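You operate a simulated robot arm through the tools that you are given. There is no shell and no other tool.

Carry out the task below with a simulated robot arm. There is one attempt and no reset: what you move stays moved.

Task
Drain the air line, then charge it until the compressor cuts out.
Fine: at the control panel: air switch off, drain valve open till the gauge reads zero, valve shut, switch on, press start once; it cuts out at 8 bar.
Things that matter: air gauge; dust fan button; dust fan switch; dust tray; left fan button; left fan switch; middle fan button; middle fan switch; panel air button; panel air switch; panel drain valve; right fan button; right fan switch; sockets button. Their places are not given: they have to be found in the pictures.

It is judged by the outcome, as a careful person would: the job done as asked, and still so three seconds after it is handed in. It fails if anything else is knocked over, pushed out of place, dropped, spilled or broken.

Robot
A 6-joint arm with a fingered hand, fixed in place. Base frame: the origin is on the floor under the middle of its stand, x ahead of it, y to its left, z up. Units: mm, rad, N and s.
With the tool pointing down near the work surface it reaches from about 140 to 680 mm from the base axis. Its first joint turns from -2.007 to 2.007 rad. Payload 4 kg.
The TCP is the grasp point between the finger pads, 26 mm short of the fingertips. In the tool frame z runs along the fingers and y along their closing line. The gripper opens to 132 mm; its body begins 73 mm behind the TCP. The gripper is a hand of 4 fingers: y runs from the thumb to the fingers, the wrist lies at [0, 0, -239] in the tool frame, and closing takes about 1.5 s.
Orientation is that of the tool frame in the base frame, as a unit quaternion [w, x, y, z]. With the fingers straight down and closing along the base's y, the tool's x points along the base's -x, its y along +y and its z along -z.

Tools
- The arm moves only by the tool drive_tool. Its argument "steps" is a list of rows, each a list of 3 entries, a list of its own where there are three numbers: the shift along the tool's x, y, z in units of 30 mm (1.0 is 30 mm), then the turn, a rotation vector about the tool's x, y, z in units of 5 degrees (1.0 is 5 degrees), then the finger opening in cm, from 0 to 13.2. In form: [[[dx, dy, dz], [wx, wy, wz], fingers], ...]. A call has 1 to 20 rows; each row shifts and turns the commanded pose from where the row before left it, along the tool's axes as they then stand. A call with a number of a shift or a turn outside -1 to 1 is refused whole. Rows are played at 5 a second. More than 50 mm and 0.15 rad between two rows, or a gripper value outside its range, and nothing of the call is played. Where a pose cannot be reached the arm comes as near as it can. A force on the tool above 40 N (or 10 N above the force at the start of the call, whichever is more), or a blocked arm, ends the call early, and 0.2 s more pass. The fingers move at their own pace (about 153 mm/s each) and stop on an object; they squeeze with about 26 N. The grip force told is the motor's: it shows also when the fingers shut on nothing. Time passes only in rows, and 0.2 s behind the last, so rows that do not move let the fingers close. It gives the time, the measured TCP pose, the force on the tool (base axes), the opening and the grip force at its end, in the units of the frame above (readings bear some noise), with the torque about the TCP (base axes, N m) and any sound that the robot's microphone picked up.
- Cameras (640 x 400 px; columns grow to the right, rows downward): "scene" is fixed at [218.9, -651.1, 1541]; the picture's right is [0.98, -0.21, 0.00], its down [-0.16, -0.78, -0.61] and it looks along [0.12, 0.59, -0.80] (base axes); focal length 215 px, centre (320, 200). "wrist" rides on the gripper at [68, 2, -97] in the tool frame; the picture's right is [-0.02, 1.00, 0.00], its down [-0.82, -0.02, -0.58] and it looks along [-0.58, -0.01, 0.82] (tool axes); focal length 270 px, centre (320, 200).
- camera(camera): a new picture of that camera. No time passes.
- raise_lower(by): slides the trunk up (or, below 0, down) by that many mm; the arm rides with it, the base frame stays. It gives what a move gives, with no picture.
- hand_shape(shape): the hand has 4 fingers and takes this shape, open, in about a second: jaw (thumb against the fingers, like two jaws); tri (thumb and two fingers); tip (a fingertip pinch); poke (one finger out to press); point (the index stretched); flat (the hand flat); cup (the hand cupped); fist (a fist). The gripper value then closes the fingers along that shape, each until it touches; the sizes above hold for jaw. It gives what a move gives, with no picture.
- pixel_to_xyz(camera, pixels): for up to 12 pixels [column, row] of the newest picture of that camera ("zoom" is the newest enlarged one), the place [x, y, z] in the base frame of the surface seen there, good to about 2 mm. No time passes.
- close_up(camera, box): a new picture of the part [left, top, right, bottom] of that camera's present view, enlarged. No time passes.
- sign_off(): hands the job in; it is judged then, once.

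Open the gripper and draw the arm clear of the work before you hand the job in, unless the task says otherwise.

The tools are called after "Emit:" as a command line: name --argument value ..., lists and objects as JSON in quotes. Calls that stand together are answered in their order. drive_tool: Moves the arm, as the interface text tells. Its arguments: {"type":"object","properties":{"steps":{"type":"array","items":{"type":"array"}}},"required":["steps"]} The other tools are called the same way: raise_lower (by) moves the trunk up or down; hand_shape (shape) gives the hand a shape; camera (camera) takes a picture; pixel_to_xyz (camera, pixels) gives the place of the surface under pixels of a picture; close_up (camera, box) takes an enlarged picture of a part of a camera's view; sign_off () hands the job in.

At the start:

```text
time: 0.0
tcp_pos: [233.8, 333.4, 1181.8]
ee_rot: [0.0, 0.0, 1.0, 0.0]
wrist_force: [-0.7, -0.9, -1.0]
moment: [-0.03, -0.02, -0.04]
opening: 131.7
grip_force: 0.0
shape: jaw
trunk travel left (down, up): [-800.0, 190.0]
```

scene: 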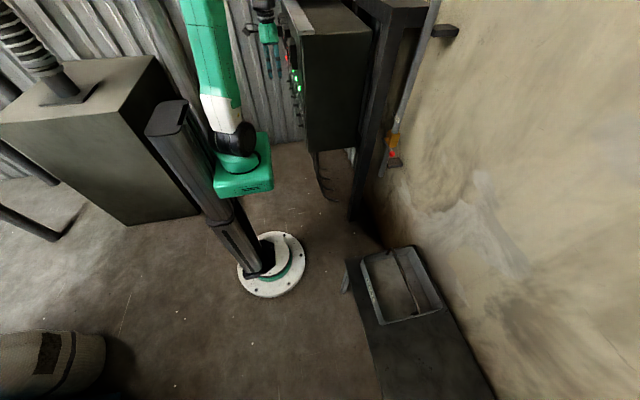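
wrist: 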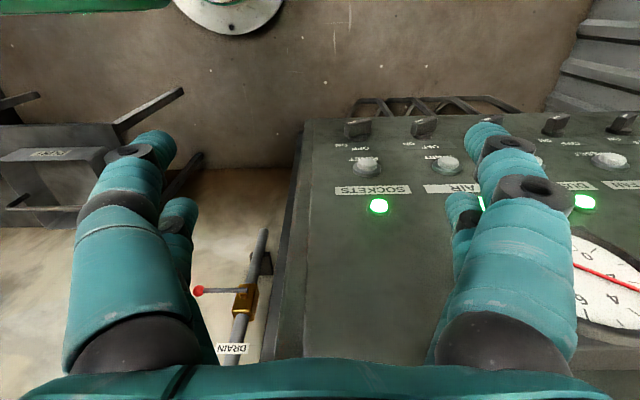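

I'll start with closer looks: the wrist picture shows the panel upside-down with the AIR label around (455,188), the drain valve near (240,295), and the gauge near (600,290).

Emit:
close_up --camera "wrist" --box '[300, 90, 640, 360]'

Emit:
close_up --camera "scene" --box '[230, 0, 470, 200]'

```text
1.48 times, centred on (470, 225) of wrist
```

zoom: 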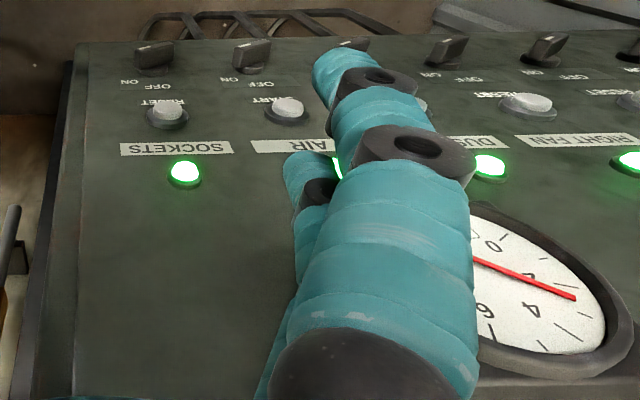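

```text
2.00 times, centred on (350, 100) of scene
```

zoom: 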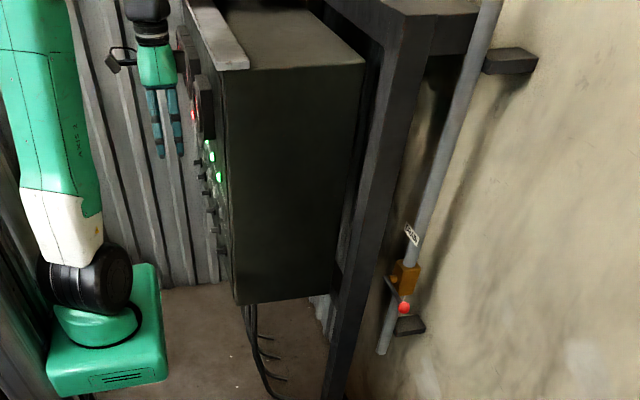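

The panel face looks toward the robot, with switches as rotary knobs. I'll measure key points: knobs, buttons, lamps, the drain lever's red knob (197,290), the valve body (243,297) and the gauge.

Emit:
pixel_to_xyz --camera "wrist" --pixels '[[357, 126], [424, 125], [555, 122], [621, 121], [366, 164], [446, 163], [378, 205], [350, 280], [197, 290], [222, 291], [243, 297], [610, 260]]'

Emit:
close_up --camera "wrist" --box '[180, 220, 310, 370]'

```text
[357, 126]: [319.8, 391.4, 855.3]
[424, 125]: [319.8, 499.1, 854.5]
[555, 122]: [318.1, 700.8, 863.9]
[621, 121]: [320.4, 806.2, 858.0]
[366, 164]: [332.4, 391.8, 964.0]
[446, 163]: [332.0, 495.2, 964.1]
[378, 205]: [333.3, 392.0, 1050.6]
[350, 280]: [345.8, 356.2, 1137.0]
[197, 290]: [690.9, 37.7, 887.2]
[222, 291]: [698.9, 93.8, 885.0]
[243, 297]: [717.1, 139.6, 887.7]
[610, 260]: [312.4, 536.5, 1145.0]
```

```text
2.67 times, centred on (245, 295) of wrist
```

zoom: 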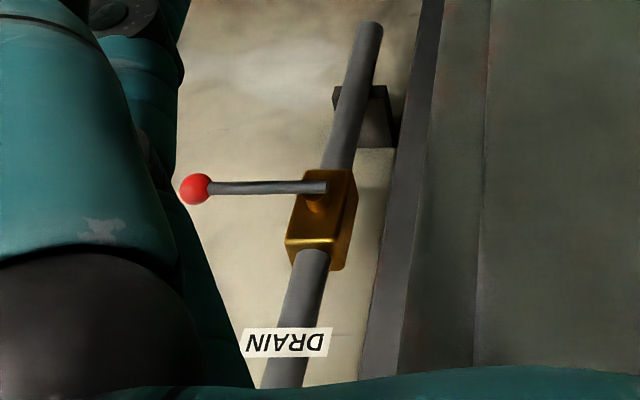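

Panel face is at x≈346, with buttons at z≈964 and switches at z≈855; the drain lever is horizontal, its ball at about (691,38,887). I'll measure the arm's base in the scene picture and see what the other panel features look like in close-up.

Emit:
pixel_to_xyz --camera "scene" --pixels '[[245, 185], [238, 140], [215, 60], [270, 245], [290, 85], [299, 75], [394, 153], [396, 130], [393, 163], [340, 100], [385, 60], [350, 200]]'

Emit:
close_up --camera "wrist" --box '[320, 100, 480, 220]'

Emit:
close_up --camera "wrist" --box '[520, 90, 640, 220]'

```text
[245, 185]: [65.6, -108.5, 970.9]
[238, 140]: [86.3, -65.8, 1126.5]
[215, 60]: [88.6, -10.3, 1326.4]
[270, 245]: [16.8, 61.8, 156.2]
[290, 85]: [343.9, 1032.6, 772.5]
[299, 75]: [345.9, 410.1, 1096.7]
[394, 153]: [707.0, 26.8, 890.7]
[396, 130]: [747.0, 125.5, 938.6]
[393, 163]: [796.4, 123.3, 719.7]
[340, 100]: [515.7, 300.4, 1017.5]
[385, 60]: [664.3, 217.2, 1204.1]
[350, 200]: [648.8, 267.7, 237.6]
```

```text
3.33 times, centred on (400, 160) of wrist
```

zoom: 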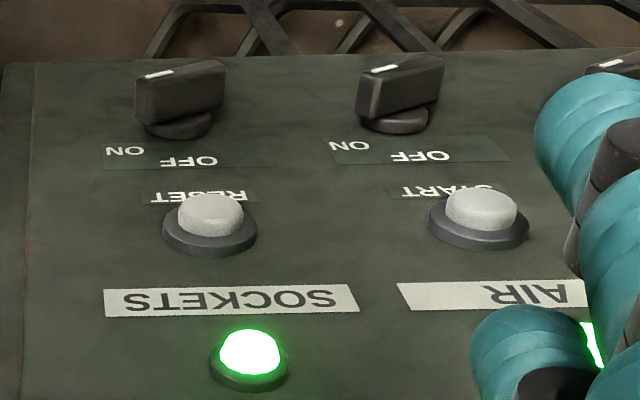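

```text
3.08 times, centred on (580, 155) of wrist
```

zoom: 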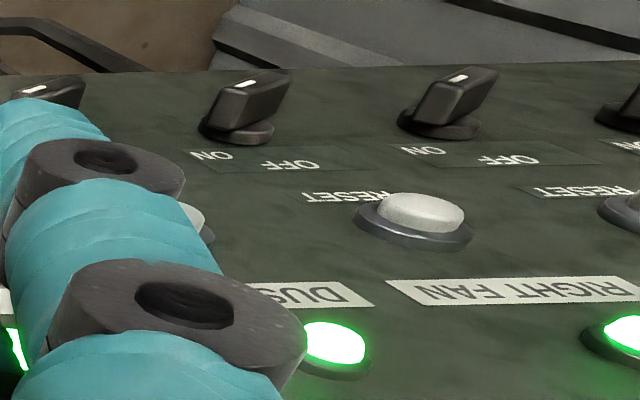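

The ON/OFF legends sit above each selector knob; the arm's shoulder is at about z 1100, higher than the controls (855–964). I'll lower the trunk 200 mm so the arm works level with the panel; the hand stays clear of the panel (x 234 vs. face 346).

Emit:
raise_lower --by -200

```text
time: 2.2
tcp_pos: [233.6, 334.2, 981.7]
ee_rot: [0.0, 0.0, 1.0, 0.0]
wrist_force: [-1.1, 0.0, -0.2]
moment: [0.01, 0.01, -0.02]
opening: 132.0
grip_force: 0.0
shape: jaw
trunk travel left (down, up): [-600.0, 390.0]
```

The trunk moved cleanly. Now I tilt the hand 55° forward so the wrist camera looks straight at the panel, and shift it left toward the AIR column.

Emit:
drive_tool --steps '[[[0, 0.4, 0], [0, -1, 0], 13.2], [[0, 0.4, 0], [0, -1, 0], 13.2], [[0, 0.4, 0], [0, -1, 0], 13.2], [[0, 0.4, 0], [0, -1, 0], 13.2], [[0, 0.4, 0], [0, -1, 0], 13.2], [[0, 0.4, 0], [0, -1, 0], 13.2], [[0, 0.4, 0], [0, -1, 0], 13.2], [[0, 0.4, 0], [0, -1, 0], 13.2], [[0, 0.4, 0], [0, -1, 0], 13.2], [[0, 0.4, 0], [0, -1, 0], 13.2], [[0, 0.4, 0], [0, -1, 0], 13.2]]'

Emit:
camera --camera "wrist"

Emit:
camera --camera "scene"

```text
time: 4.6
tcp_pos: [233.8, 466.0, 981.5]
ee_rot: [0.462, 0.0, 0.887, 0.0]
wrist_force: [0.8, 0.1, 0.4]
moment: [0.01, 0.0, 0.0]
opening: 132.0
grip_force: 0.1
shape: jaw
trunk travel left (down, up): [-600.0, 390.0]
```

```text
taken
```

wrist: 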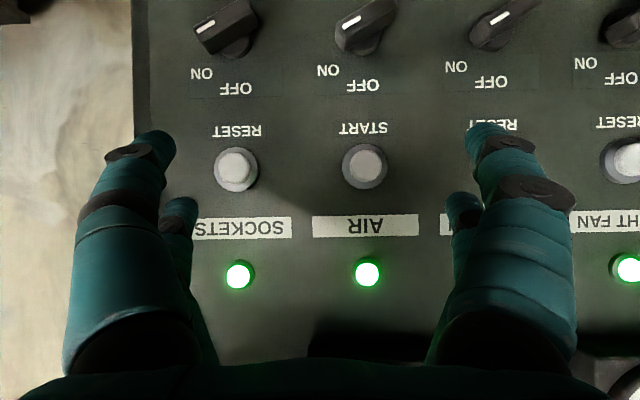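

```text
taken
```

scene: 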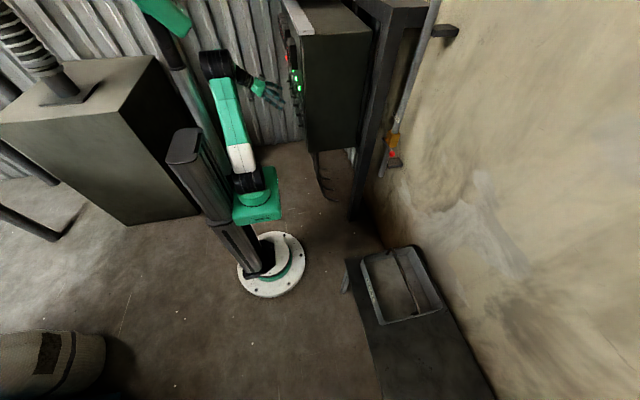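

Now I have a frontal view (upside down): the AIR column is at column ~365. I zoom on the switches and the buttons to read the pointer directions.

Emit:
close_up --camera "wrist" --box '[160, 0, 560, 250]'

Emit:
pixel_to_xyz --camera "wrist" --pixels '[[368, 30], [350, 22], [380, 8], [364, 165], [364, 85], [328, 71], [367, 271], [340, 40], [395, 12], [222, 30], [375, 45], [500, 30]]'

```text
1.60 times, centred on (360, 125) of wrist
```

zoom: 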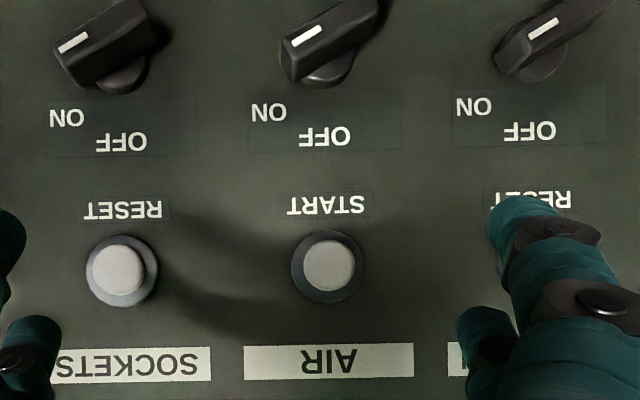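

```text
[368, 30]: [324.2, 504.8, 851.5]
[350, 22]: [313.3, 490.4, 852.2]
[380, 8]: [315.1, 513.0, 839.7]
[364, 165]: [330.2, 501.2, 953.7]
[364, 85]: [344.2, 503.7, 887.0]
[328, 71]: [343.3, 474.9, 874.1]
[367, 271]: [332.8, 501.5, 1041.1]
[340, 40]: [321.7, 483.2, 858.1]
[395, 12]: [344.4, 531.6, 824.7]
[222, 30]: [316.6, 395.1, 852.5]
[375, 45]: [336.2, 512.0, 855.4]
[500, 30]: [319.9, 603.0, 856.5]
```

The pointers (white marks) all point to ON, ~60° to the right of OFF, which is straight up; AIR knob axis is about y 502, z 845. I'll switch the hand to the poke shape to push the selector with one finger and see where the fingertip is.

Emit:
hand_shape --shape "poke"

Emit:
camera --camera "wrist"

```text
time: 5.5
tcp_pos: [233.4, 466.7, 981.6]
ee_rot: [0.462, 0.0, 0.887, 0.0]
wrist_force: [0.2, -0.2, -0.6]
moment: [-0.02, -0.03, -0.02]
opening: 0.3
grip_force: 0.1
shape: poke
trunk travel left (down, up): [-600.0, 390.0]
```

```text
taken
```

wrist: 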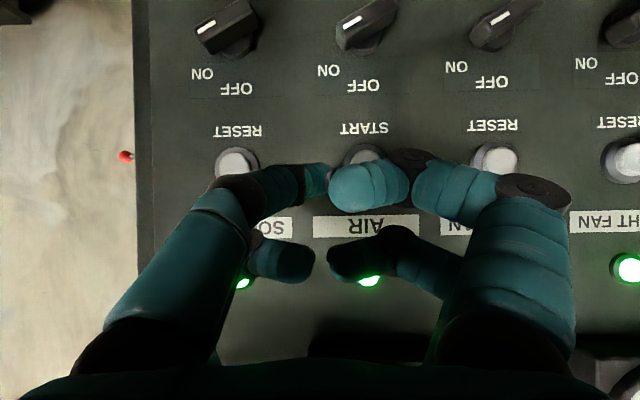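

The hand curled; I need to see which finger is the poking one, so I zoom on it and measure points.

Emit:
close_up --camera "wrist" --box '[180, 120, 600, 380]'

Emit:
pixel_to_xyz --camera "wrist" --pixels '[[340, 185], [385, 185], [415, 158], [320, 180], [300, 180], [245, 185], [535, 188], [300, 262], [345, 260], [395, 240], [280, 220], [450, 190]]'

Emit:
close_up --camera "scene" --box '[190, 40, 350, 140]'

```text
1.52 times, centred on (390, 250) of wrist
```

zoom: 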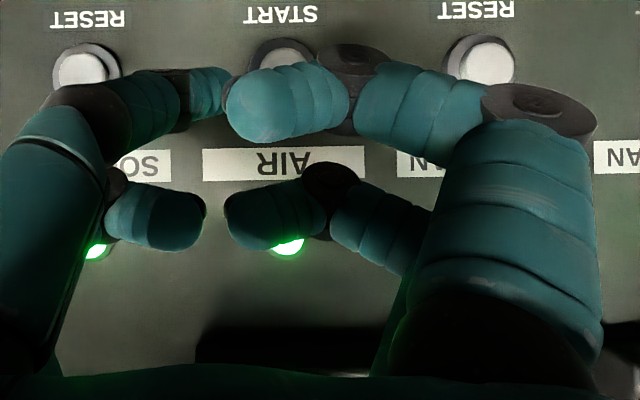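

```text
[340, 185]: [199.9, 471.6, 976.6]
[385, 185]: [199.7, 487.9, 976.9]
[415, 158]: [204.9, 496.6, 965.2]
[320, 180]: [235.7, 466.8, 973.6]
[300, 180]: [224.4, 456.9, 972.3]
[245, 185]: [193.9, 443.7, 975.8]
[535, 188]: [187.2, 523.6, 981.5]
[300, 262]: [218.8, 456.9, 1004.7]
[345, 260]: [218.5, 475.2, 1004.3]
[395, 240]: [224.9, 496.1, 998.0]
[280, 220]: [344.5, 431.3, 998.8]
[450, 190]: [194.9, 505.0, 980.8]
```

```text
4.00 times, centred on (270, 90) of scene
```

zoom: 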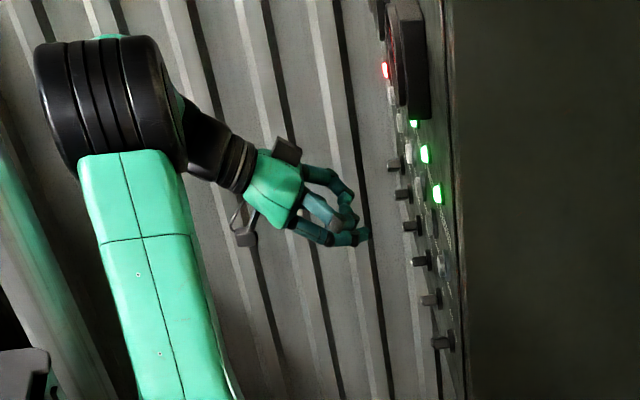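

In poke shape the pressing finger tip is at about pixel (320,180), near the TCP, but only slightly ahead of the curled ones. I'll check the point shape, where the index is stretched.

Emit:
hand_shape --shape "point"

Emit:
camera --camera "wrist"

Emit:
close_up --camera "scene" --box '[190, 40, 350, 140]'

```text
time: 6.4
tcp_pos: [234.4, 465.1, 982.7]
ee_rot: [0.462, 0.0, 0.887, -0.001]
wrist_force: [-0.4, 0.3, -0.4]
moment: [0.01, 0.02, -0.04]
opening: 0.0
grip_force: 0.1
shape: point
trunk travel left (down, up): [-600.0, 390.0]
```

```text
taken
```

wrist: 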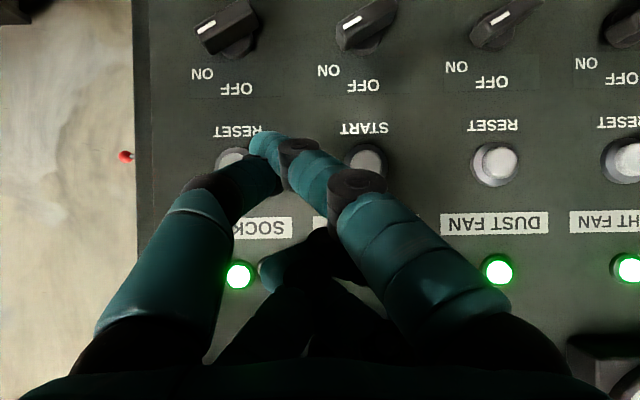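

```text
4.00 times, centred on (270, 90) of scene
```

zoom: 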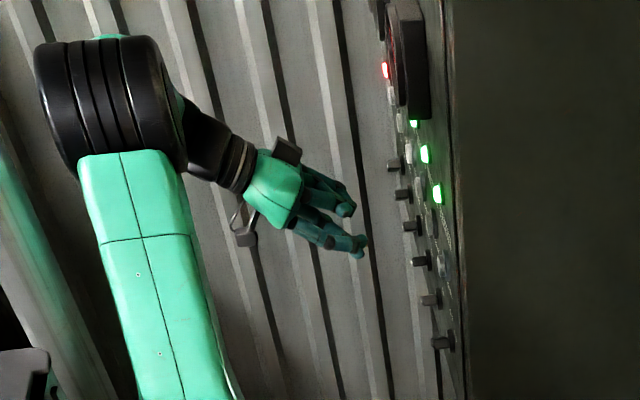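

In point shape the stretched finger's tip is at about (265,148). I'll measure it, and hold with a wide gripper value to see how the value changes this shape.

Emit:
pixel_to_xyz --camera "wrist" --pixels '[[262, 140], [272, 136], [298, 150], [355, 182], [310, 165], [265, 170], [270, 180], [240, 180]]'

Emit:
drive_tool --steps '[[[0, 0, 0], [0, 0, 0], 13.2], [[0, 0, 0], [0, 0, 0], 13.2], [[0, 0, 0], [0, 0, 0], 13.2], [[0, 0, 0], [0, 0, 0], 13.2]]'

Emit:
camera --camera "wrist"

```text
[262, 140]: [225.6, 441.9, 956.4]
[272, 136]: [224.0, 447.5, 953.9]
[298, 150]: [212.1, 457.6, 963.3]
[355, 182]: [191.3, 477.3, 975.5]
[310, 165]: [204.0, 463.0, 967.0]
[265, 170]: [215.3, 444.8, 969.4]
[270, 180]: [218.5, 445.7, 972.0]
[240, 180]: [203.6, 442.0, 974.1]
```

```text
time: 7.4
tcp_pos: [234.2, 465.5, 980.6]
ee_rot: [0.462, 0.0, 0.887, 0.0]
wrist_force: [-0.1, -0.7, 1.0]
moment: [0.01, -0.02, 0.03]
opening: 0.0
grip_force: 0.1
shape: point
trunk travel left (down, up): [-600.0, 390.0]
```

```text
taken
```

wrist: 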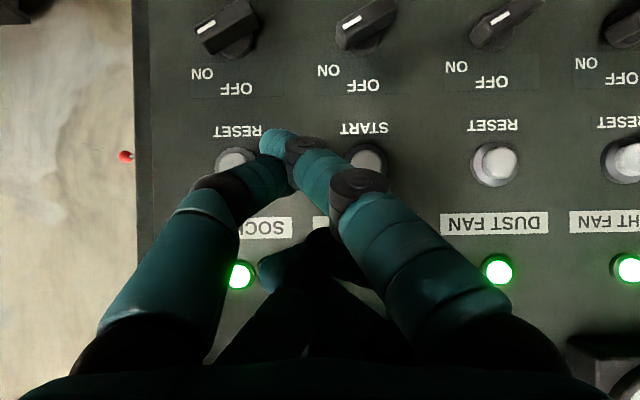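

The point shape crosses fingers and is untidy. I'll look at the tip (fingertip pinch) shape instead, which may suit gripping the knob and pressing.

Emit:
hand_shape --shape "tip"

Emit:
camera --camera "wrist"

Emit:
close_up --camera "scene" --box '[190, 40, 350, 140]'

```text
time: 8.3
tcp_pos: [233.4, 465.8, 981.1]
ee_rot: [0.462, 0.0, 0.887, 0.0]
wrist_force: [0.5, 0.5, -0.1]
moment: [0.0, -0.01, -0.04]
opening: 132.0
grip_force: 0.1
shape: tip
trunk travel left (down, up): [-600.0, 390.0]
```

```text
taken
```

wrist: 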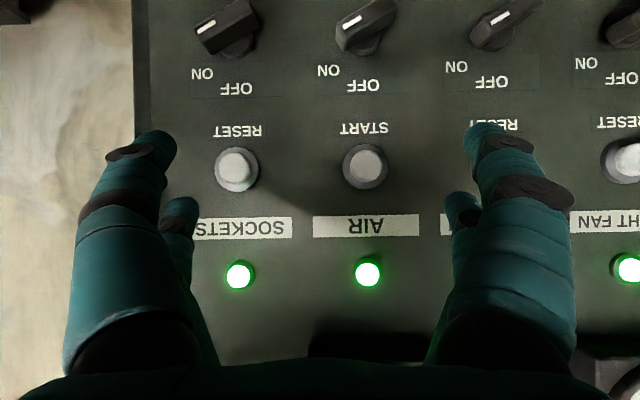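

```text
4.00 times, centred on (270, 90) of scene
```

zoom: 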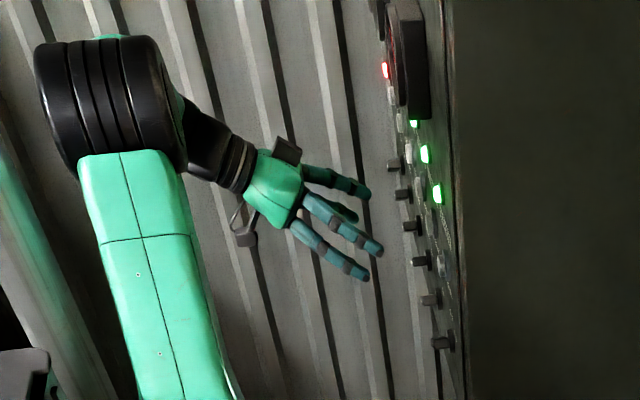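

The tip shape opens like jaw; I close it to about 0 to see the fingertip form.

Emit:
drive_tool --steps '[[[0, 0, 0], [0, 0, 0], 3], [[0, 0, 0], [0, 0, 0], 3], [[0, 0, 0], [0, 0, 0], 3], [[0, 0, 0], [0, 0, 0], 3], [[0, 0, 0], [0, 0, 0], 3]]'

Emit:
camera --camera "wrist"

Emit:
close_up --camera "scene" --box '[190, 40, 350, 140]'

```text
time: 9.5
tcp_pos: [233.7, 465.6, 982.2]
ee_rot: [0.463, 0.0, 0.887, 0.0]
wrist_force: [0.2, -0.4, -0.7]
moment: [0.0, 0.01, -0.03]
opening: 30.4
grip_force: 0.1
shape: tip
trunk travel left (down, up): [-600.0, 390.0]
```

```text
taken
```

wrist: 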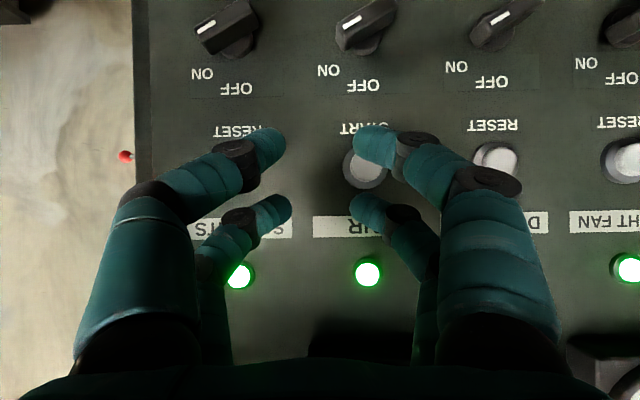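

```text
4.00 times, centred on (270, 90) of scene
```

zoom: 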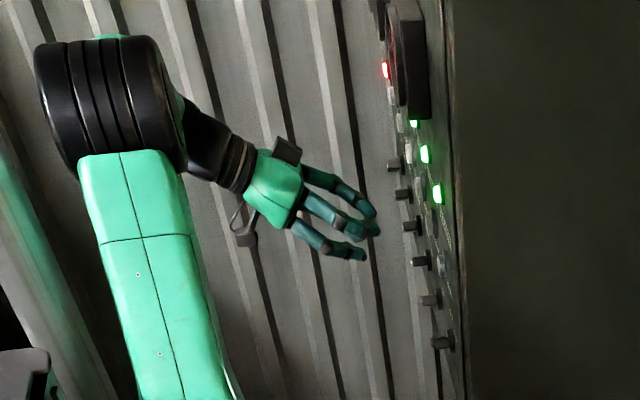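

Two finger pairs oppose each other, spaced along tool x, which suits clamping the knob bar. I'll open, drop the hand to the switch height and centre on the AIR column to get a frontal view of the knob.

Emit:
drive_tool --steps '[[[0.683, 0.3, 0.478], [0, 0, 0], 13.2], [[0.683, 0.3, 0.478], [0, 0, 0], 13.2], [[0.683, 0.3, 0.478], [0, 0, 0], 13.2], [[0.683, 0.3, 0.478], [0, 0, 0], 13.2], [[0.683, 0, 0.478], [0, 0, 0], 13.2]]'

Emit:
camera --camera "wrist"

Emit:
close_up --camera "wrist" --box '[200, 60, 440, 210]'

```text
time: 10.7
tcp_pos: [234.2, 502.3, 856.8]
ee_rot: [0.462, -0.001, 0.887, 0.0]
wrist_force: [0.1, 0.0, 0.3]
moment: [0.0, 0.02, -0.02]
opening: 132.0
grip_force: 0.0
shape: tip
trunk travel left (down, up): [-600.0, 390.0]
```

```text
taken
```

wrist: 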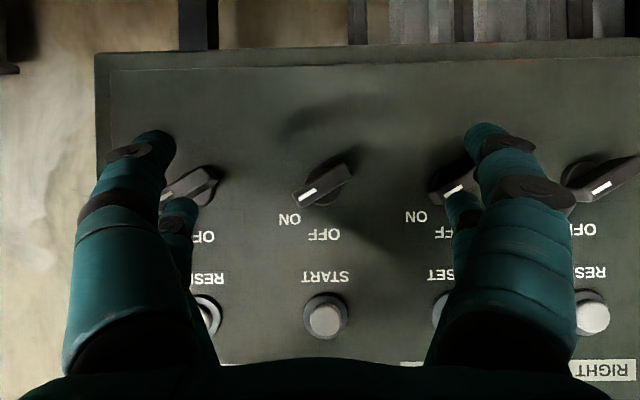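

```text
2.67 times, centred on (320, 135) of wrist
```

zoom: 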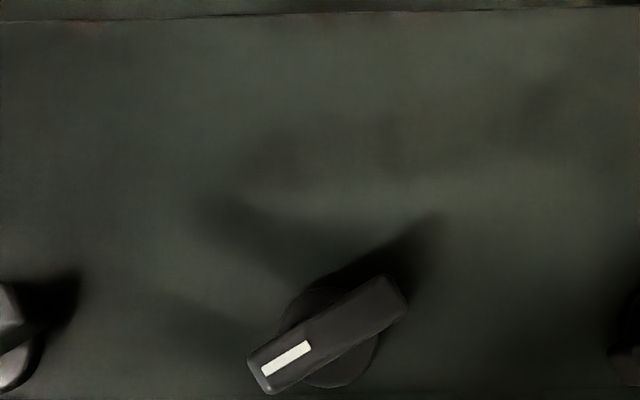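

The AIR knob is now frontal at about (325,183). I'll measure its bar corners, flange and white mark in the zoom picture.

Emit:
pixel_to_xyz --camera "zoom" --pixels '[[256, 358], [270, 386], [384, 282], [402, 308], [328, 334], [285, 358], [370, 345], [300, 302], [335, 385], [325, 345], [340, 310], [200, 250]]'

Emit:
close_up --camera "wrist" --box '[260, 130, 400, 240]'

```text
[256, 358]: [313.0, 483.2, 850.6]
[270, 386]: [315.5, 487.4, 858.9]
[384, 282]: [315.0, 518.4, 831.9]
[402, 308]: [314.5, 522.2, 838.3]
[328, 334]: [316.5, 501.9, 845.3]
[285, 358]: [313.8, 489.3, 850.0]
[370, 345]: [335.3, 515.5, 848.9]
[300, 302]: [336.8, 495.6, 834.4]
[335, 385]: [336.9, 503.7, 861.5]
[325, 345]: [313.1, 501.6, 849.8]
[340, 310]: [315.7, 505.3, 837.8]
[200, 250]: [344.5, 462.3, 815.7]
```

```text
3.64 times, centred on (330, 185) of wrist
```

zoom: 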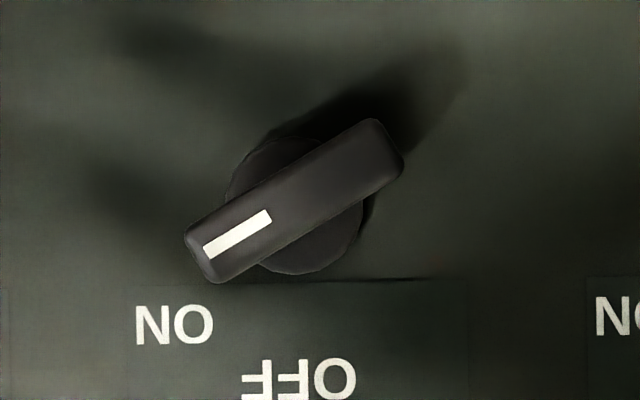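

The bar is 40 mm long, about 10 mm wide, centred at (y 502.7, z 845), front at x≈313, pointer 60° right of vertical. I close the fingers to 30 mm to measure where the four fingertips sit in the tool frame.

Emit:
drive_tool --steps '[[[0, 0, 0], [0, 0, 0], 3], [[0, 0, 0], [0, 0, 0], 3], [[0, 0, 0], [0, 0, 0], 3], [[0, 0, 0], [0, 0, 0], 3], [[0, 0, 0], [0, 0, 0], 3]]'

Emit:
close_up --camera "wrist" --box '[200, 110, 440, 260]'

```text
time: 11.9
tcp_pos: [233.0, 500.4, 856.7]
ee_rot: [0.461, 0.0, 0.887, -0.001]
wrist_force: [1.3, -0.3, -0.5]
moment: [0.04, 0.05, 0.02]
opening: 30.3
grip_force: 0.0
shape: tip
trunk travel left (down, up): [-600.0, 390.0]
```

```text
2.67 times, centred on (320, 185) of wrist
```

zoom: 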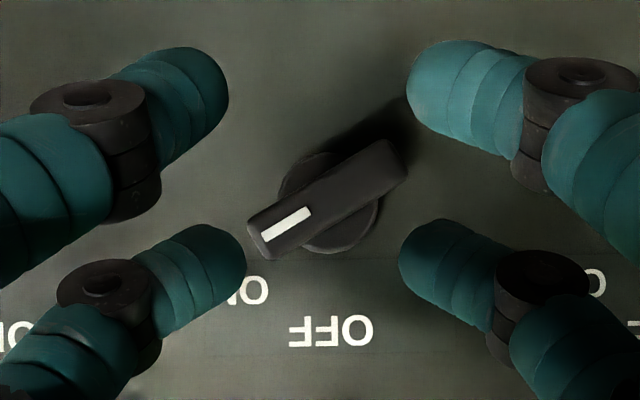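

Emit:
pixel_to_xyz --camera "zoom" --pixels '[[200, 80], [226, 90], [440, 75], [410, 85], [225, 255], [243, 265], [425, 255], [404, 262], [190, 55], [450, 45], [460, 225], [195, 230]]'

```text
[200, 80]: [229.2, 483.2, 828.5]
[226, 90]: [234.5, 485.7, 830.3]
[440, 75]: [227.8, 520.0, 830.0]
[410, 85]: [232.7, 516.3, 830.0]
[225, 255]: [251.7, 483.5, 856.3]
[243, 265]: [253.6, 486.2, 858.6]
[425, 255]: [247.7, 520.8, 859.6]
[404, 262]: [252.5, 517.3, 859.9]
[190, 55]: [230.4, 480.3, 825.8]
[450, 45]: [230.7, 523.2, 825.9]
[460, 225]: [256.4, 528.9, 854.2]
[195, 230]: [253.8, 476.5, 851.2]
```

In the tool frame the fingertip pairs sit at x≈±18 mm and reach about 22–25 mm past the TCP, a good match for the 40 mm bar. I now level the hand (35° more) and roll +60° so the pairs lie along the bar, staying at x≈234.

Emit:
drive_tool --steps '[[[0, 0, 0], [0, -1, 0], 4], [[0, 0, 0], [0, -1, 0], 4], [[0, 0, 0], [0, -1, 0], 4], [[0, 0, 0], [0, -1, 0], 4], [[0, 0, 0], [0, -1, 0], 4], [[0, 0, 0], [0, -1, 0], 4], [[0, 0, 0], [0, -1, 0], 4], [[0, 0, 0], [0, 0, 1], 4], [[0, 0, 0], [0, 0, 1], 4], [[0, 0, 0], [0, 0, 1], 4], [[0, 0, 0], [0, 0, 1], 4], [[0, 0, 0], [0, 0, 1], 4], [[0, 0, 0], [0, 0, 1], 4], [[0, 0, 0], [0, 0, 1], 4], [[0, 0, 0], [0, 0, 1], 4], [[0, 0, 0], [0, 0, 1], 4], [[0, 0, 0], [0, 0, 1], 4], [[0, 0, 0], [0, 0, 1], 4], [[0, 0, 0], [0, 0, 1], 4]]'

Emit:
camera --camera "wrist"

Emit:
camera --camera "scene"

```text
time: 15.9
tcp_pos: [233.4, 502.5, 856.7]
ee_rot: [0.612, 0.354, 0.613, 0.354]
wrist_force: [-0.8, -0.1, 0.1]
moment: [-0.04, 0.0, 0.0]
opening: 39.5
grip_force: 0.0
shape: tip
trunk travel left (down, up): [-600.0, 390.0]
```

```text
taken
```

wrist: 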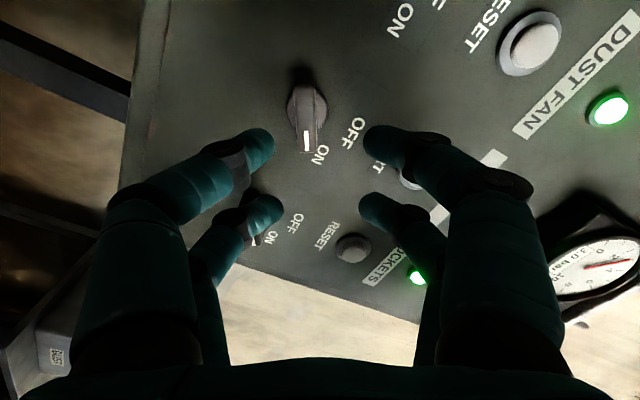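

```text
taken
```

scene: 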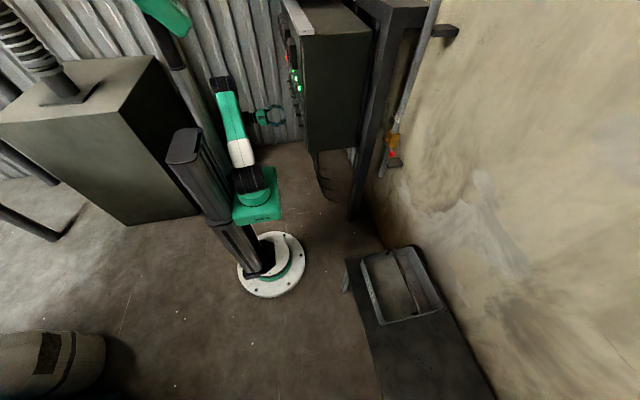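

The bar now lines up with the tool's x in the picture (305,120). I correct the height to z 845 and advance 45 mm, then check the alignment.

Emit:
drive_tool --steps '[[[0.195, -0.338, 0], [0, 0, 0], 4], [[0, 0, 0.75], [0, 0, 0], 4], [[0, 0, 0.75], [0, 0, 0], 4], [[0, 0, 0], [0, 0, 0], 4]]'

Emit:
camera --camera "wrist"

Emit:
close_up --camera "wrist" --box '[220, 80, 420, 240]'

```text
time: 16.9
tcp_pos: [278.9, 502.2, 844.5]
ee_rot: [0.612, 0.353, 0.612, 0.355]
wrist_force: [1.0, 0.3, -0.2]
moment: [-0.01, -0.01, 0.03]
opening: 39.6
grip_force: 0.1
shape: tip
trunk travel left (down, up): [-600.0, 390.0]
```

```text
taken
```

wrist: 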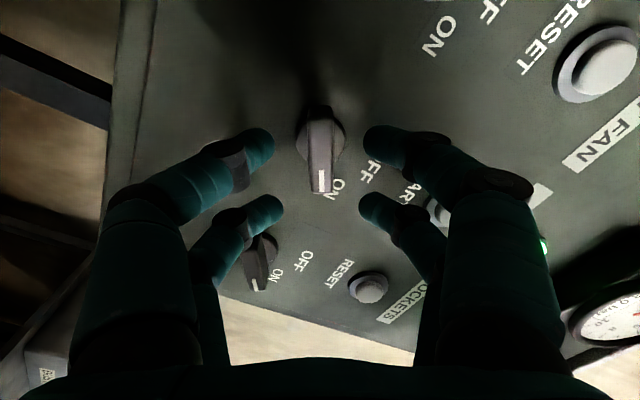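

```text
2.50 times, centred on (320, 160) of wrist
```

zoom: 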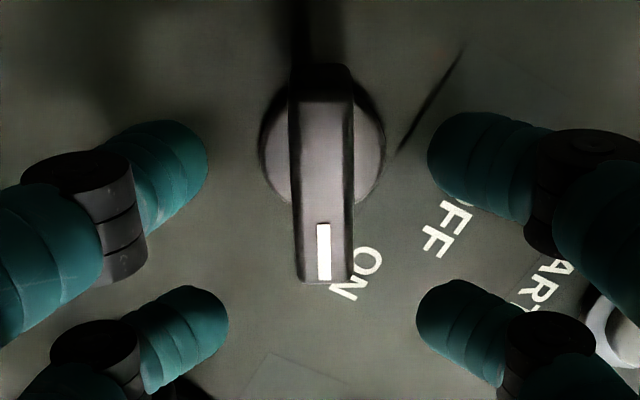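

The bar is centred between the finger pairs (zoom column 322). I advance 29 mm to put the tips around the bar, just short of the flange, and close.

Emit:
drive_tool --steps '[[[0, 0, 0.5], [0, 0, 0], 4], [[0, 0, 0.47], [0, 0, 0], 4], [[0, 0, 0], [0, 0, 0], 4]]'

Emit:
close_up --camera "wrist" --box '[200, 80, 440, 240]'

```text
time: 17.7
tcp_pos: [309.0, 502.8, 843.5]
ee_rot: [0.612, 0.353, 0.613, 0.354]
wrist_force: [0.4, 0.2, 0.2]
moment: [0.02, 0.01, 0.04]
opening: 39.6
grip_force: 0.0
shape: tip
trunk travel left (down, up): [-600.0, 390.0]
```

```text
2.50 times, centred on (320, 160) of wrist
```

zoom: 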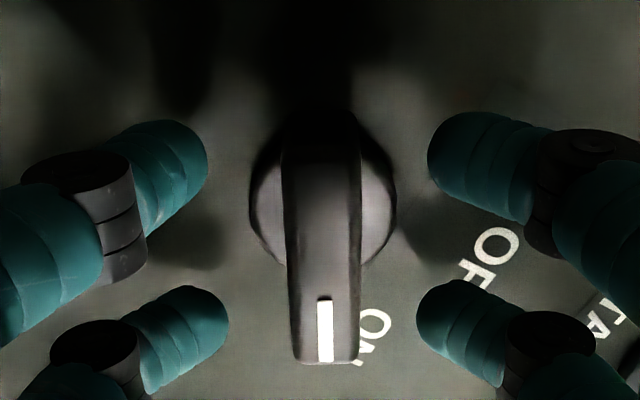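

No contact, and both pairs straddle the bar. Now close on it.

Emit:
drive_tool --steps '[[[0, 0, 0], [0, 0, 0], 2], [[0, 0, 0], [0, 0, 0], 0.5], [[0, 0, 0], [0, 0, 0], 0.5], [[0, 0, 0], [0, 0, 0], 0.5], [[0, 0, 0], [0, 0, 0], 0.5]]'

Emit:
close_up --camera "wrist" --box '[200, 80, 440, 240]'

```text
time: 18.9
tcp_pos: [307.4, 503.1, 844.8]
ee_rot: [0.612, 0.354, 0.613, 0.354]
wrist_force: [5.1, 0.8, 0.2]
moment: [-0.03, 0.02, 0.02]
opening: 7.0
grip_force: 25.9
shape: tip
trunk travel left (down, up): [-600.0, 390.0]
```

```text
2.50 times, centred on (320, 160) of wrist
```

zoom: 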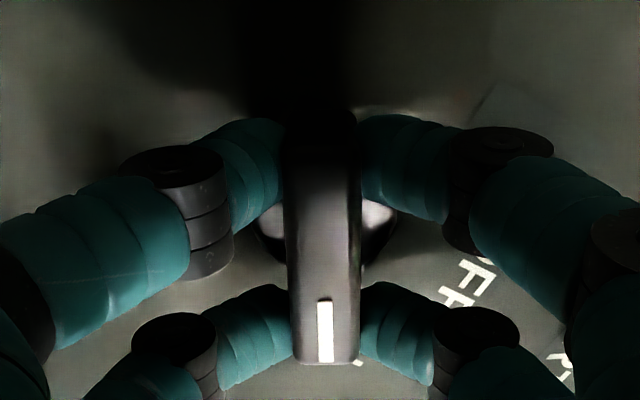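

All four tips hold the bar (grip 26 N). I turn −60° about the tool axis, bringing the pointer to straight up (OFF).

Emit:
drive_tool --steps '[[[0, 0, 0], [0, 0, -1], 0.5], [[0, 0, 0], [0, 0, -1], 0.5], [[0, 0, 0], [0, 0, -1], 0.5], [[0, 0, 0], [0, 0, -1], 0.5], [[0, 0, 0], [0, 0, -1], 0.5], [[0, 0, 0], [0, 0, -1], 0.5], [[0, 0, 0], [0, 0, -1], 0.5], [[0, 0, 0], [0, 0, -1], 0.5], [[0, 0, 0], [0, 0, -1], 0.5], [[0, 0, 0], [0, 0, -1], 0.5], [[0, 0, 0], [0, 0, -1], 0.5], [[0, 0, 0], [0, 0, -1], 0.5], [[0, 0, 0], [0, 0, 0], 0.5]]'

Emit:
camera --camera "wrist"

```text
time: 21.7
tcp_pos: [307.7, 502.1, 844.7]
ee_rot: [0.707, -0.001, 0.707, 0.0]
wrist_force: [5.7, 1.8, 5.9]
moment: [-0.01, -0.04, 0.04]
opening: 7.0
grip_force: 26.0
shape: tip
trunk travel left (down, up): [-600.0, 390.0]
```

```text
taken
```

wrist: 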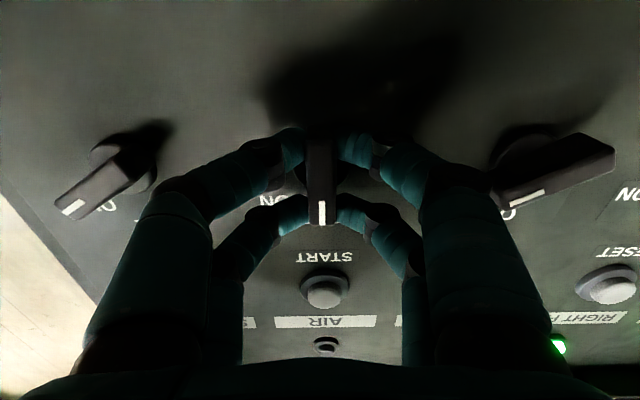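

The AIR lamp at (325,345) is out and the pointer is up: switch OFF. I open the fingers and back straight off.

Emit:
drive_tool --steps '[[[0, 0, 0], [0, 0, 0], 4], [[0, 0, 0], [0, 0, 0], 4], [[0, 0, 0], [0, 0, 0], 4], [[0, 0, -0.5], [0, 0, 0], 4], [[0, 0, -1], [0, 0, 0], 4], [[0, 0, -1], [0, 0, 0], 4], [[0, 0, -1], [0, 0, 0], 4], [[0, 0, 0], [0, 0, 0], 4]]'

Emit:
camera --camera "wrist"

```text
time: 23.5
tcp_pos: [202.3, 503.3, 845.0]
ee_rot: [0.707, -0.001, 0.707, 0.001]
wrist_force: [-0.5, 0.2, 1.0]
moment: [-0.01, -0.03, 0.01]
opening: 39.9
grip_force: 0.0
shape: tip
trunk travel left (down, up): [-600.0, 390.0]
```

```text
taken
```

wrist: 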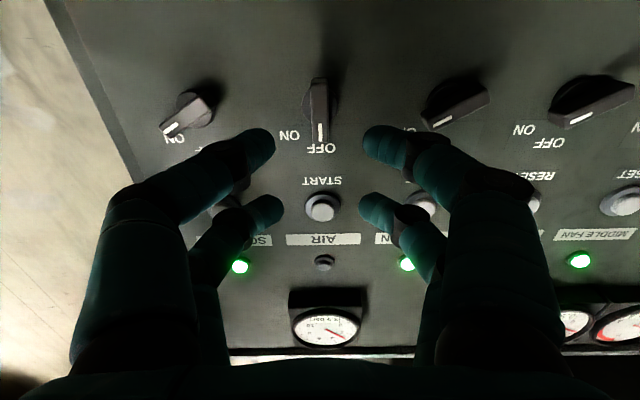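

The AIR switch is OFF and its lamp is dark; the air gauge is above the AIR column at (325,328). I'll zoom on the gauge.

Emit:
close_up --camera "wrist" --box '[270, 280, 380, 360]'

Emit:
pixel_to_xyz --camera "wrist" --pixels '[[325, 328], [322, 207], [324, 262], [580, 320], [320, 100]]'

```text
5.00 times, centred on (325, 320) of wrist
```

zoom: 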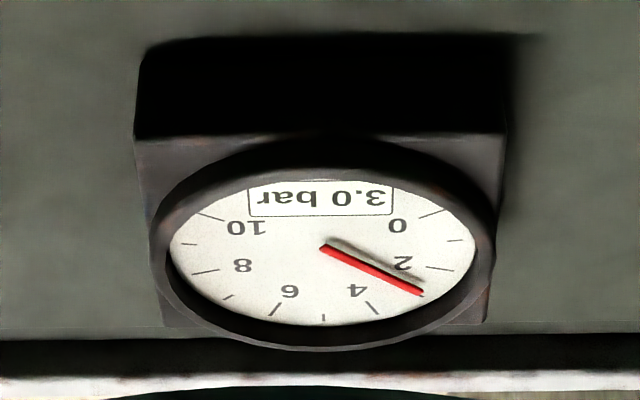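

```text
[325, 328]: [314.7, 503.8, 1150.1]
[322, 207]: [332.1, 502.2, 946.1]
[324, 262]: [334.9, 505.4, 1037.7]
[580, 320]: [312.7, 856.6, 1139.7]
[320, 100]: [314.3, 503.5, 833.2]
```

The gauge reads 3.0 bar. Before moving to the drain lever I measure the cabinet's right side, the post, the pipe and lever from the scene camera to plan a clear path.

Emit:
close_up --camera "scene" --box '[290, 0, 450, 200]'

Emit:
pixel_to_xyz --camera "scene" --pixels '[[310, 145], [345, 145], [365, 40], [308, 45], [362, 140], [375, 110], [355, 190], [390, 40], [384, 172], [405, 95], [400, 115], [440, 30]]'

```text
2.00 times, centred on (370, 100) of scene
```

zoom: 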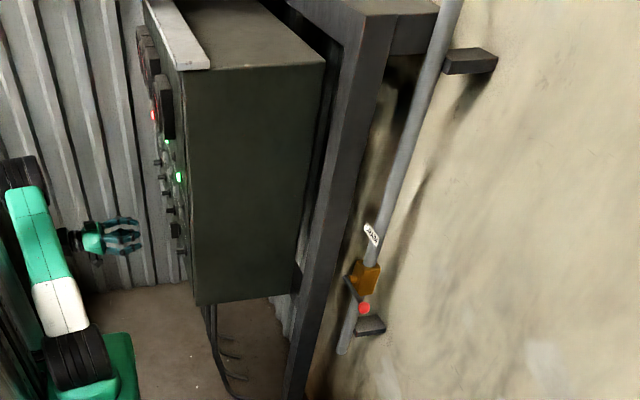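

```text
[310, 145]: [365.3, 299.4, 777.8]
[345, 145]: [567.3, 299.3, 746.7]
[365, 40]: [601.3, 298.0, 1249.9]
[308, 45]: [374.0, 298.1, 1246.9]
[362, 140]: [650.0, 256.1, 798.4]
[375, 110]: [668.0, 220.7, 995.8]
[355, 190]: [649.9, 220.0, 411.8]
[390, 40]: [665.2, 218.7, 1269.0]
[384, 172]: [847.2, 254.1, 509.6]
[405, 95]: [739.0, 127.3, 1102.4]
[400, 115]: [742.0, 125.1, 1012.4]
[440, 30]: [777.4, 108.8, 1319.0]
```

The cabinet's right side is at y≈298, the post at y≥220 (x 650+), and the lever ball is near (700,33,888). I'll move in front of the panel to the right, then forward through the free space to about (540,70,888).

Emit:
drive_tool --steps '[[[-0.143, -0.91, 0.193], [0, 0, 0], 4], [[-0.143, -0.91, 0.193], [0, 0, 0], 4], [[-0.143, -0.91, 0.193], [0, 0, 0], 4], [[-0.143, -0.91, 0.193], [0, 0, 0], 4], [[-0.143, -0.91, 0.193], [0, 0, 0], 4], [[-0.143, -0.91, 0.193], [0, 0, 0], 4], [[-0.143, -0.91, 0.193], [0, 0, 0], 4], [[-0.143, -0.91, 0.193], [0, 0, 0], 4], [[-0.143, -0.91, 0.193], [0, 0, 0], 4], [[-0.143, -0.91, 0.193], [0, 0, 0], 4], [[0, 0, 0], [0, 0, 0], 4]]'

Emit:
camera --camera "scene"

```text
time: 25.9
tcp_pos: [249.8, 278.6, 879.0]
ee_rot: [0.707, 0.0, 0.707, -0.001]
wrist_force: [0.2, 0.3, -0.5]
moment: [0.0, -0.02, 0.01]
opening: 40.0
grip_force: 0.1
shape: tip
out of reach, approached as far as the arm can: row 9, 10
trunk travel left (down, up): [-600.0, 390.0]
```

```text
taken
```

scene: 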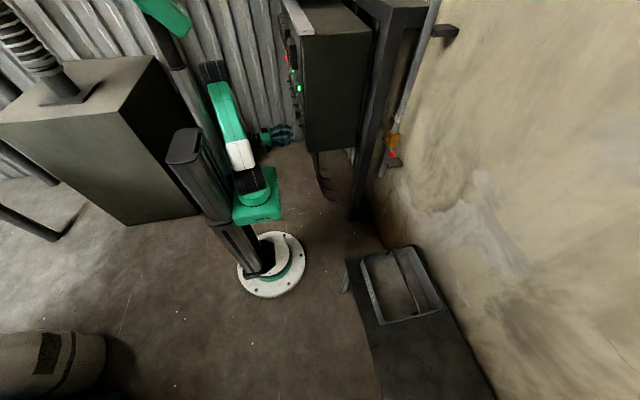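

The wrist came too close to the base axis there. I'll yaw the hand to the right by 45° to keep the wrist out while rounding the cabinet corner.

Emit:
drive_tool --steps '[[[0, 0, 0], [1, 0, 0], 4], [[0, 0, 0], [1, 0, 0], 4], [[0, 0, 0], [1, 0, 0], 4], [[0, -0.61, 0.45], [1, 0, 0], 4], [[0, -0.57, 0.5], [1, 0, 0], 4], [[0, -0.52, 0.55], [1, 0, 0], 4], [[0, -0.47, 0.6], [1, 0, 0], 4], [[0, -0.42, 0.63], [1, 0, 0], 4], [[0, -0.37, 0.67], [1, 0, 0], 4], [[0, 0, 0], [0, 0, 0], 4]]'

Emit:
camera --camera "scene"

```text
time: 28.1
tcp_pos: [301.5, 148.2, 879.1]
ee_rot: [0.653, 0.271, 0.653, -0.271]
wrist_force: [0.1, 0.7, -0.2]
moment: [0.03, -0.03, -0.01]
opening: 39.7
grip_force: 0.1
shape: tip
trunk travel left (down, up): [-600.0, 390.0]
```

```text
taken
```

scene: 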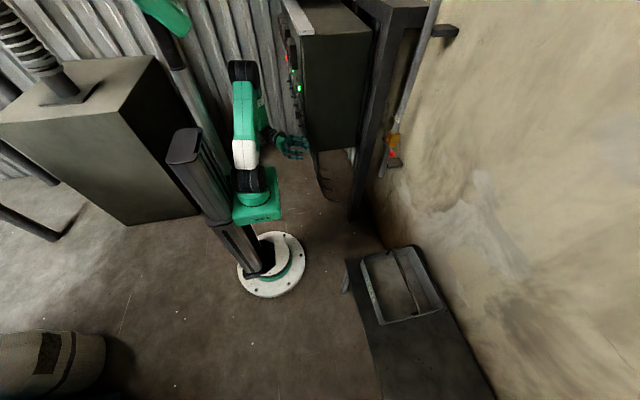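

Worked: TCP at (301,148). Now I go forward past the cabinet's side and turn the hand straight again, ending near (560,70,879) in front of the lever.

Emit:
drive_tool --steps '[[[0, 0.283, 0.924], [0, 0, 0], 4], [[0, 0.283, 0.924], [0, 0, 0], 4], [[0, 0.283, 0.924], [0, 0, 0], 4], [[0, 0.283, 0.924], [0, 0, 0], 4], [[0, 0.283, 0.924], [0, 0, 0], 4], [[0, 0.313, 0.367], [-1, 0, 0], 4], [[0, 0.28, 0.39], [-1, 0, 0], 4], [[0, 0.247, 0.413], [-1, 0, 0], 4], [[0, 0.207, 0.433], [-1, 0, 0], 4], [[0, 0.17, 0.45], [-1, 0, 0], 4], [[0, 0.13, 0.463], [-1, 0, 0], 4], [[0, 0.09, 0.473], [-1, 0, 0], 4], [[0, 0.047, 0.48], [-1, 0, 0], 4], [[0, 0.007, 0.48], [-1, 0, 0], 4], [[0, 0, 0], [0, 0, 0], 4]]'

Emit:
camera --camera "scene"

Emit:
camera --camera "wrist"

```text
time: 31.3
tcp_pos: [573.3, 84.4, 879.2]
ee_rot: [0.707, 0.0, 0.707, -0.001]
wrist_force: [-0.1, 0.5, 0.5]
moment: [0.0, -0.02, 0.02]
opening: 39.7
grip_force: 0.1
shape: tip
out of reach, approached as far as the arm can: row 9, 10, 11
trunk travel left (down, up): [-600.0, 390.0]
```

```text
taken
```

scene: 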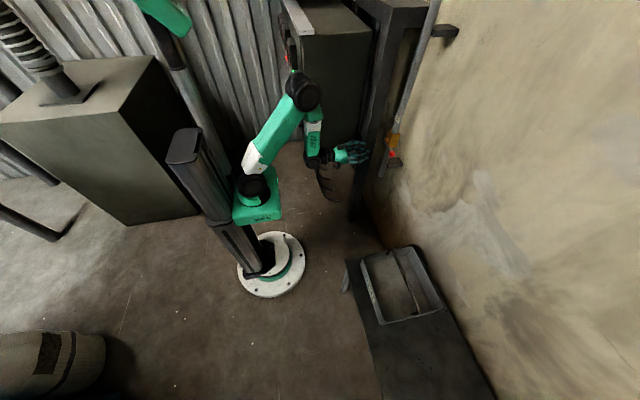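

```text
taken
```

wrist: 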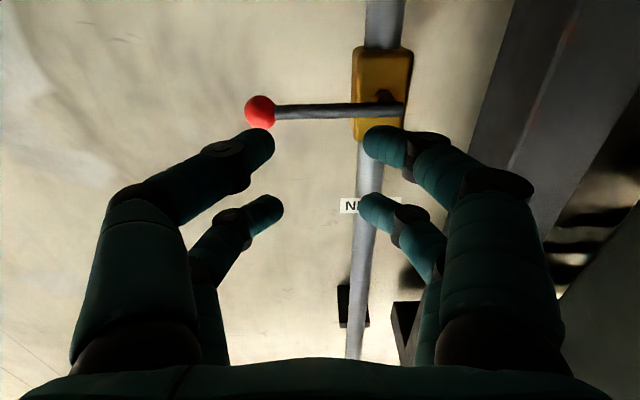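

The hand is in front of the lever: ball at (260,112), rod to (385,108), valve body (383,95). I measure these and check the elbow's clearance from the cabinet.

Emit:
pixel_to_xyz --camera "wrist" --pixels '[[260, 112], [246, 110], [285, 112], [320, 110], [350, 109], [380, 107], [400, 107], [385, 65], [385, 25], [368, 160], [352, 320], [258, 98]]'

Emit:
pixel_to_xyz --camera "scene" --pixels '[[303, 92], [315, 100], [320, 150], [318, 130], [322, 95]]'

Emit:
close_up --camera "wrist" --box '[220, 20, 460, 180]'

```text
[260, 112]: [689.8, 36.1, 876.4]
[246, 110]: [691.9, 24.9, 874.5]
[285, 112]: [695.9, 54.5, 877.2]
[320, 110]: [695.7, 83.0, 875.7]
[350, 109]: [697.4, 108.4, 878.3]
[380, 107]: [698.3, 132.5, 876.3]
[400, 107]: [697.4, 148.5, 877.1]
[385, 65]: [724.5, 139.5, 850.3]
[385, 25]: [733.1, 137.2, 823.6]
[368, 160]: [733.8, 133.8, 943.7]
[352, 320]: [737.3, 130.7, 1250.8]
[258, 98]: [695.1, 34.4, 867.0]
```

```text
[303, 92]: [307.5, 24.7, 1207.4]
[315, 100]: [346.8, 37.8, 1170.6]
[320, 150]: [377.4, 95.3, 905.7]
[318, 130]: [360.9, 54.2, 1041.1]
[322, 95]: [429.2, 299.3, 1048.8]
```

```text
2.50 times, centred on (340, 100) of wrist
```

zoom: 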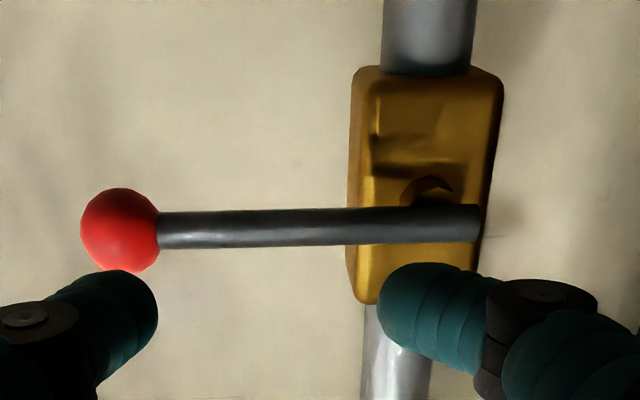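

The lever rod's axis is about x 700, z 881, pivot at y≈139, ball at y≈36; the elbow (y≈25–40) is well clear of the cabinet. I'll roll the hand −90° so the fingers open vertically and can straddle the rod.

Emit:
drive_tool --steps '[[[0, 0, 0], [0, 0, -1], 4], [[0, 0, 0], [0, 0, -1], 4], [[0, 0, 0], [0, 0, -1], 4], [[0, 0, 0], [0, 0, -1], 4], [[0, 0, 0], [0, 0, -1], 4], [[0, 0, 0], [0, 0, -1], 4], [[0, 0, 0], [0, 0, -1], 4], [[0, 0, 0], [0, 0, -1], 4], [[0, 0, 0], [0, 0, -1], 4], [[0, 0, 0], [0, 0, -1], 4], [[0, 0, 0], [0, 0, -1], 4], [[0, 0, 0], [0, 0, -1], 4], [[0, 0, 0], [0, 0, -1], 4], [[0, 0, 0], [0, 0, -1], 4], [[0, 0, 0], [0, 0, -1], 4], [[0, 0, 0], [0, 0, -1], 4], [[0, 0, 0], [0, 0, -1], 4], [[0, 0, 0], [0, 0, -1], 4], [[0, 0, 0], [0, 0, 0], 4]]'

Emit:
camera --camera "wrist"

Emit:
camera --camera "scene"

```text
time: 35.3
tcp_pos: [573.5, 84.5, 879.3]
ee_rot: [-0.499, 0.5, -0.5, 0.501]
wrist_force: [0.1, 0.6, -0.1]
moment: [0.02, 0.0, -0.06]
opening: 39.6
grip_force: 0.1
shape: tip
trunk travel left (down, up): [-600.0, 390.0]
```

```text
taken
```

wrist: 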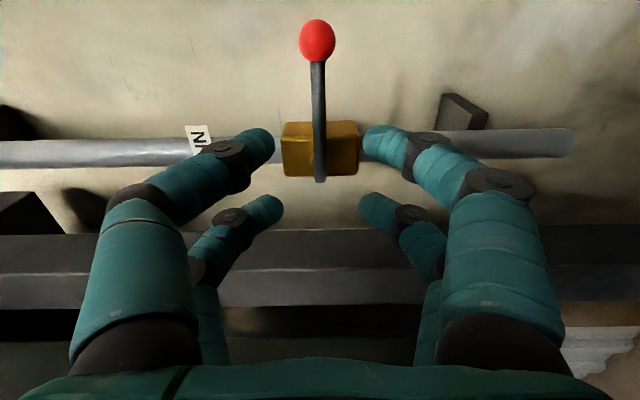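

```text
taken
```

scene: 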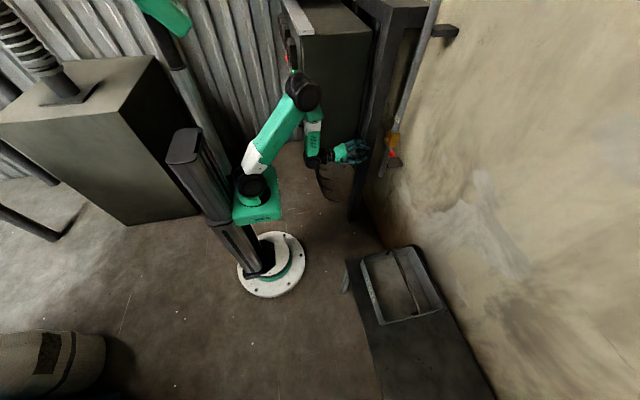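

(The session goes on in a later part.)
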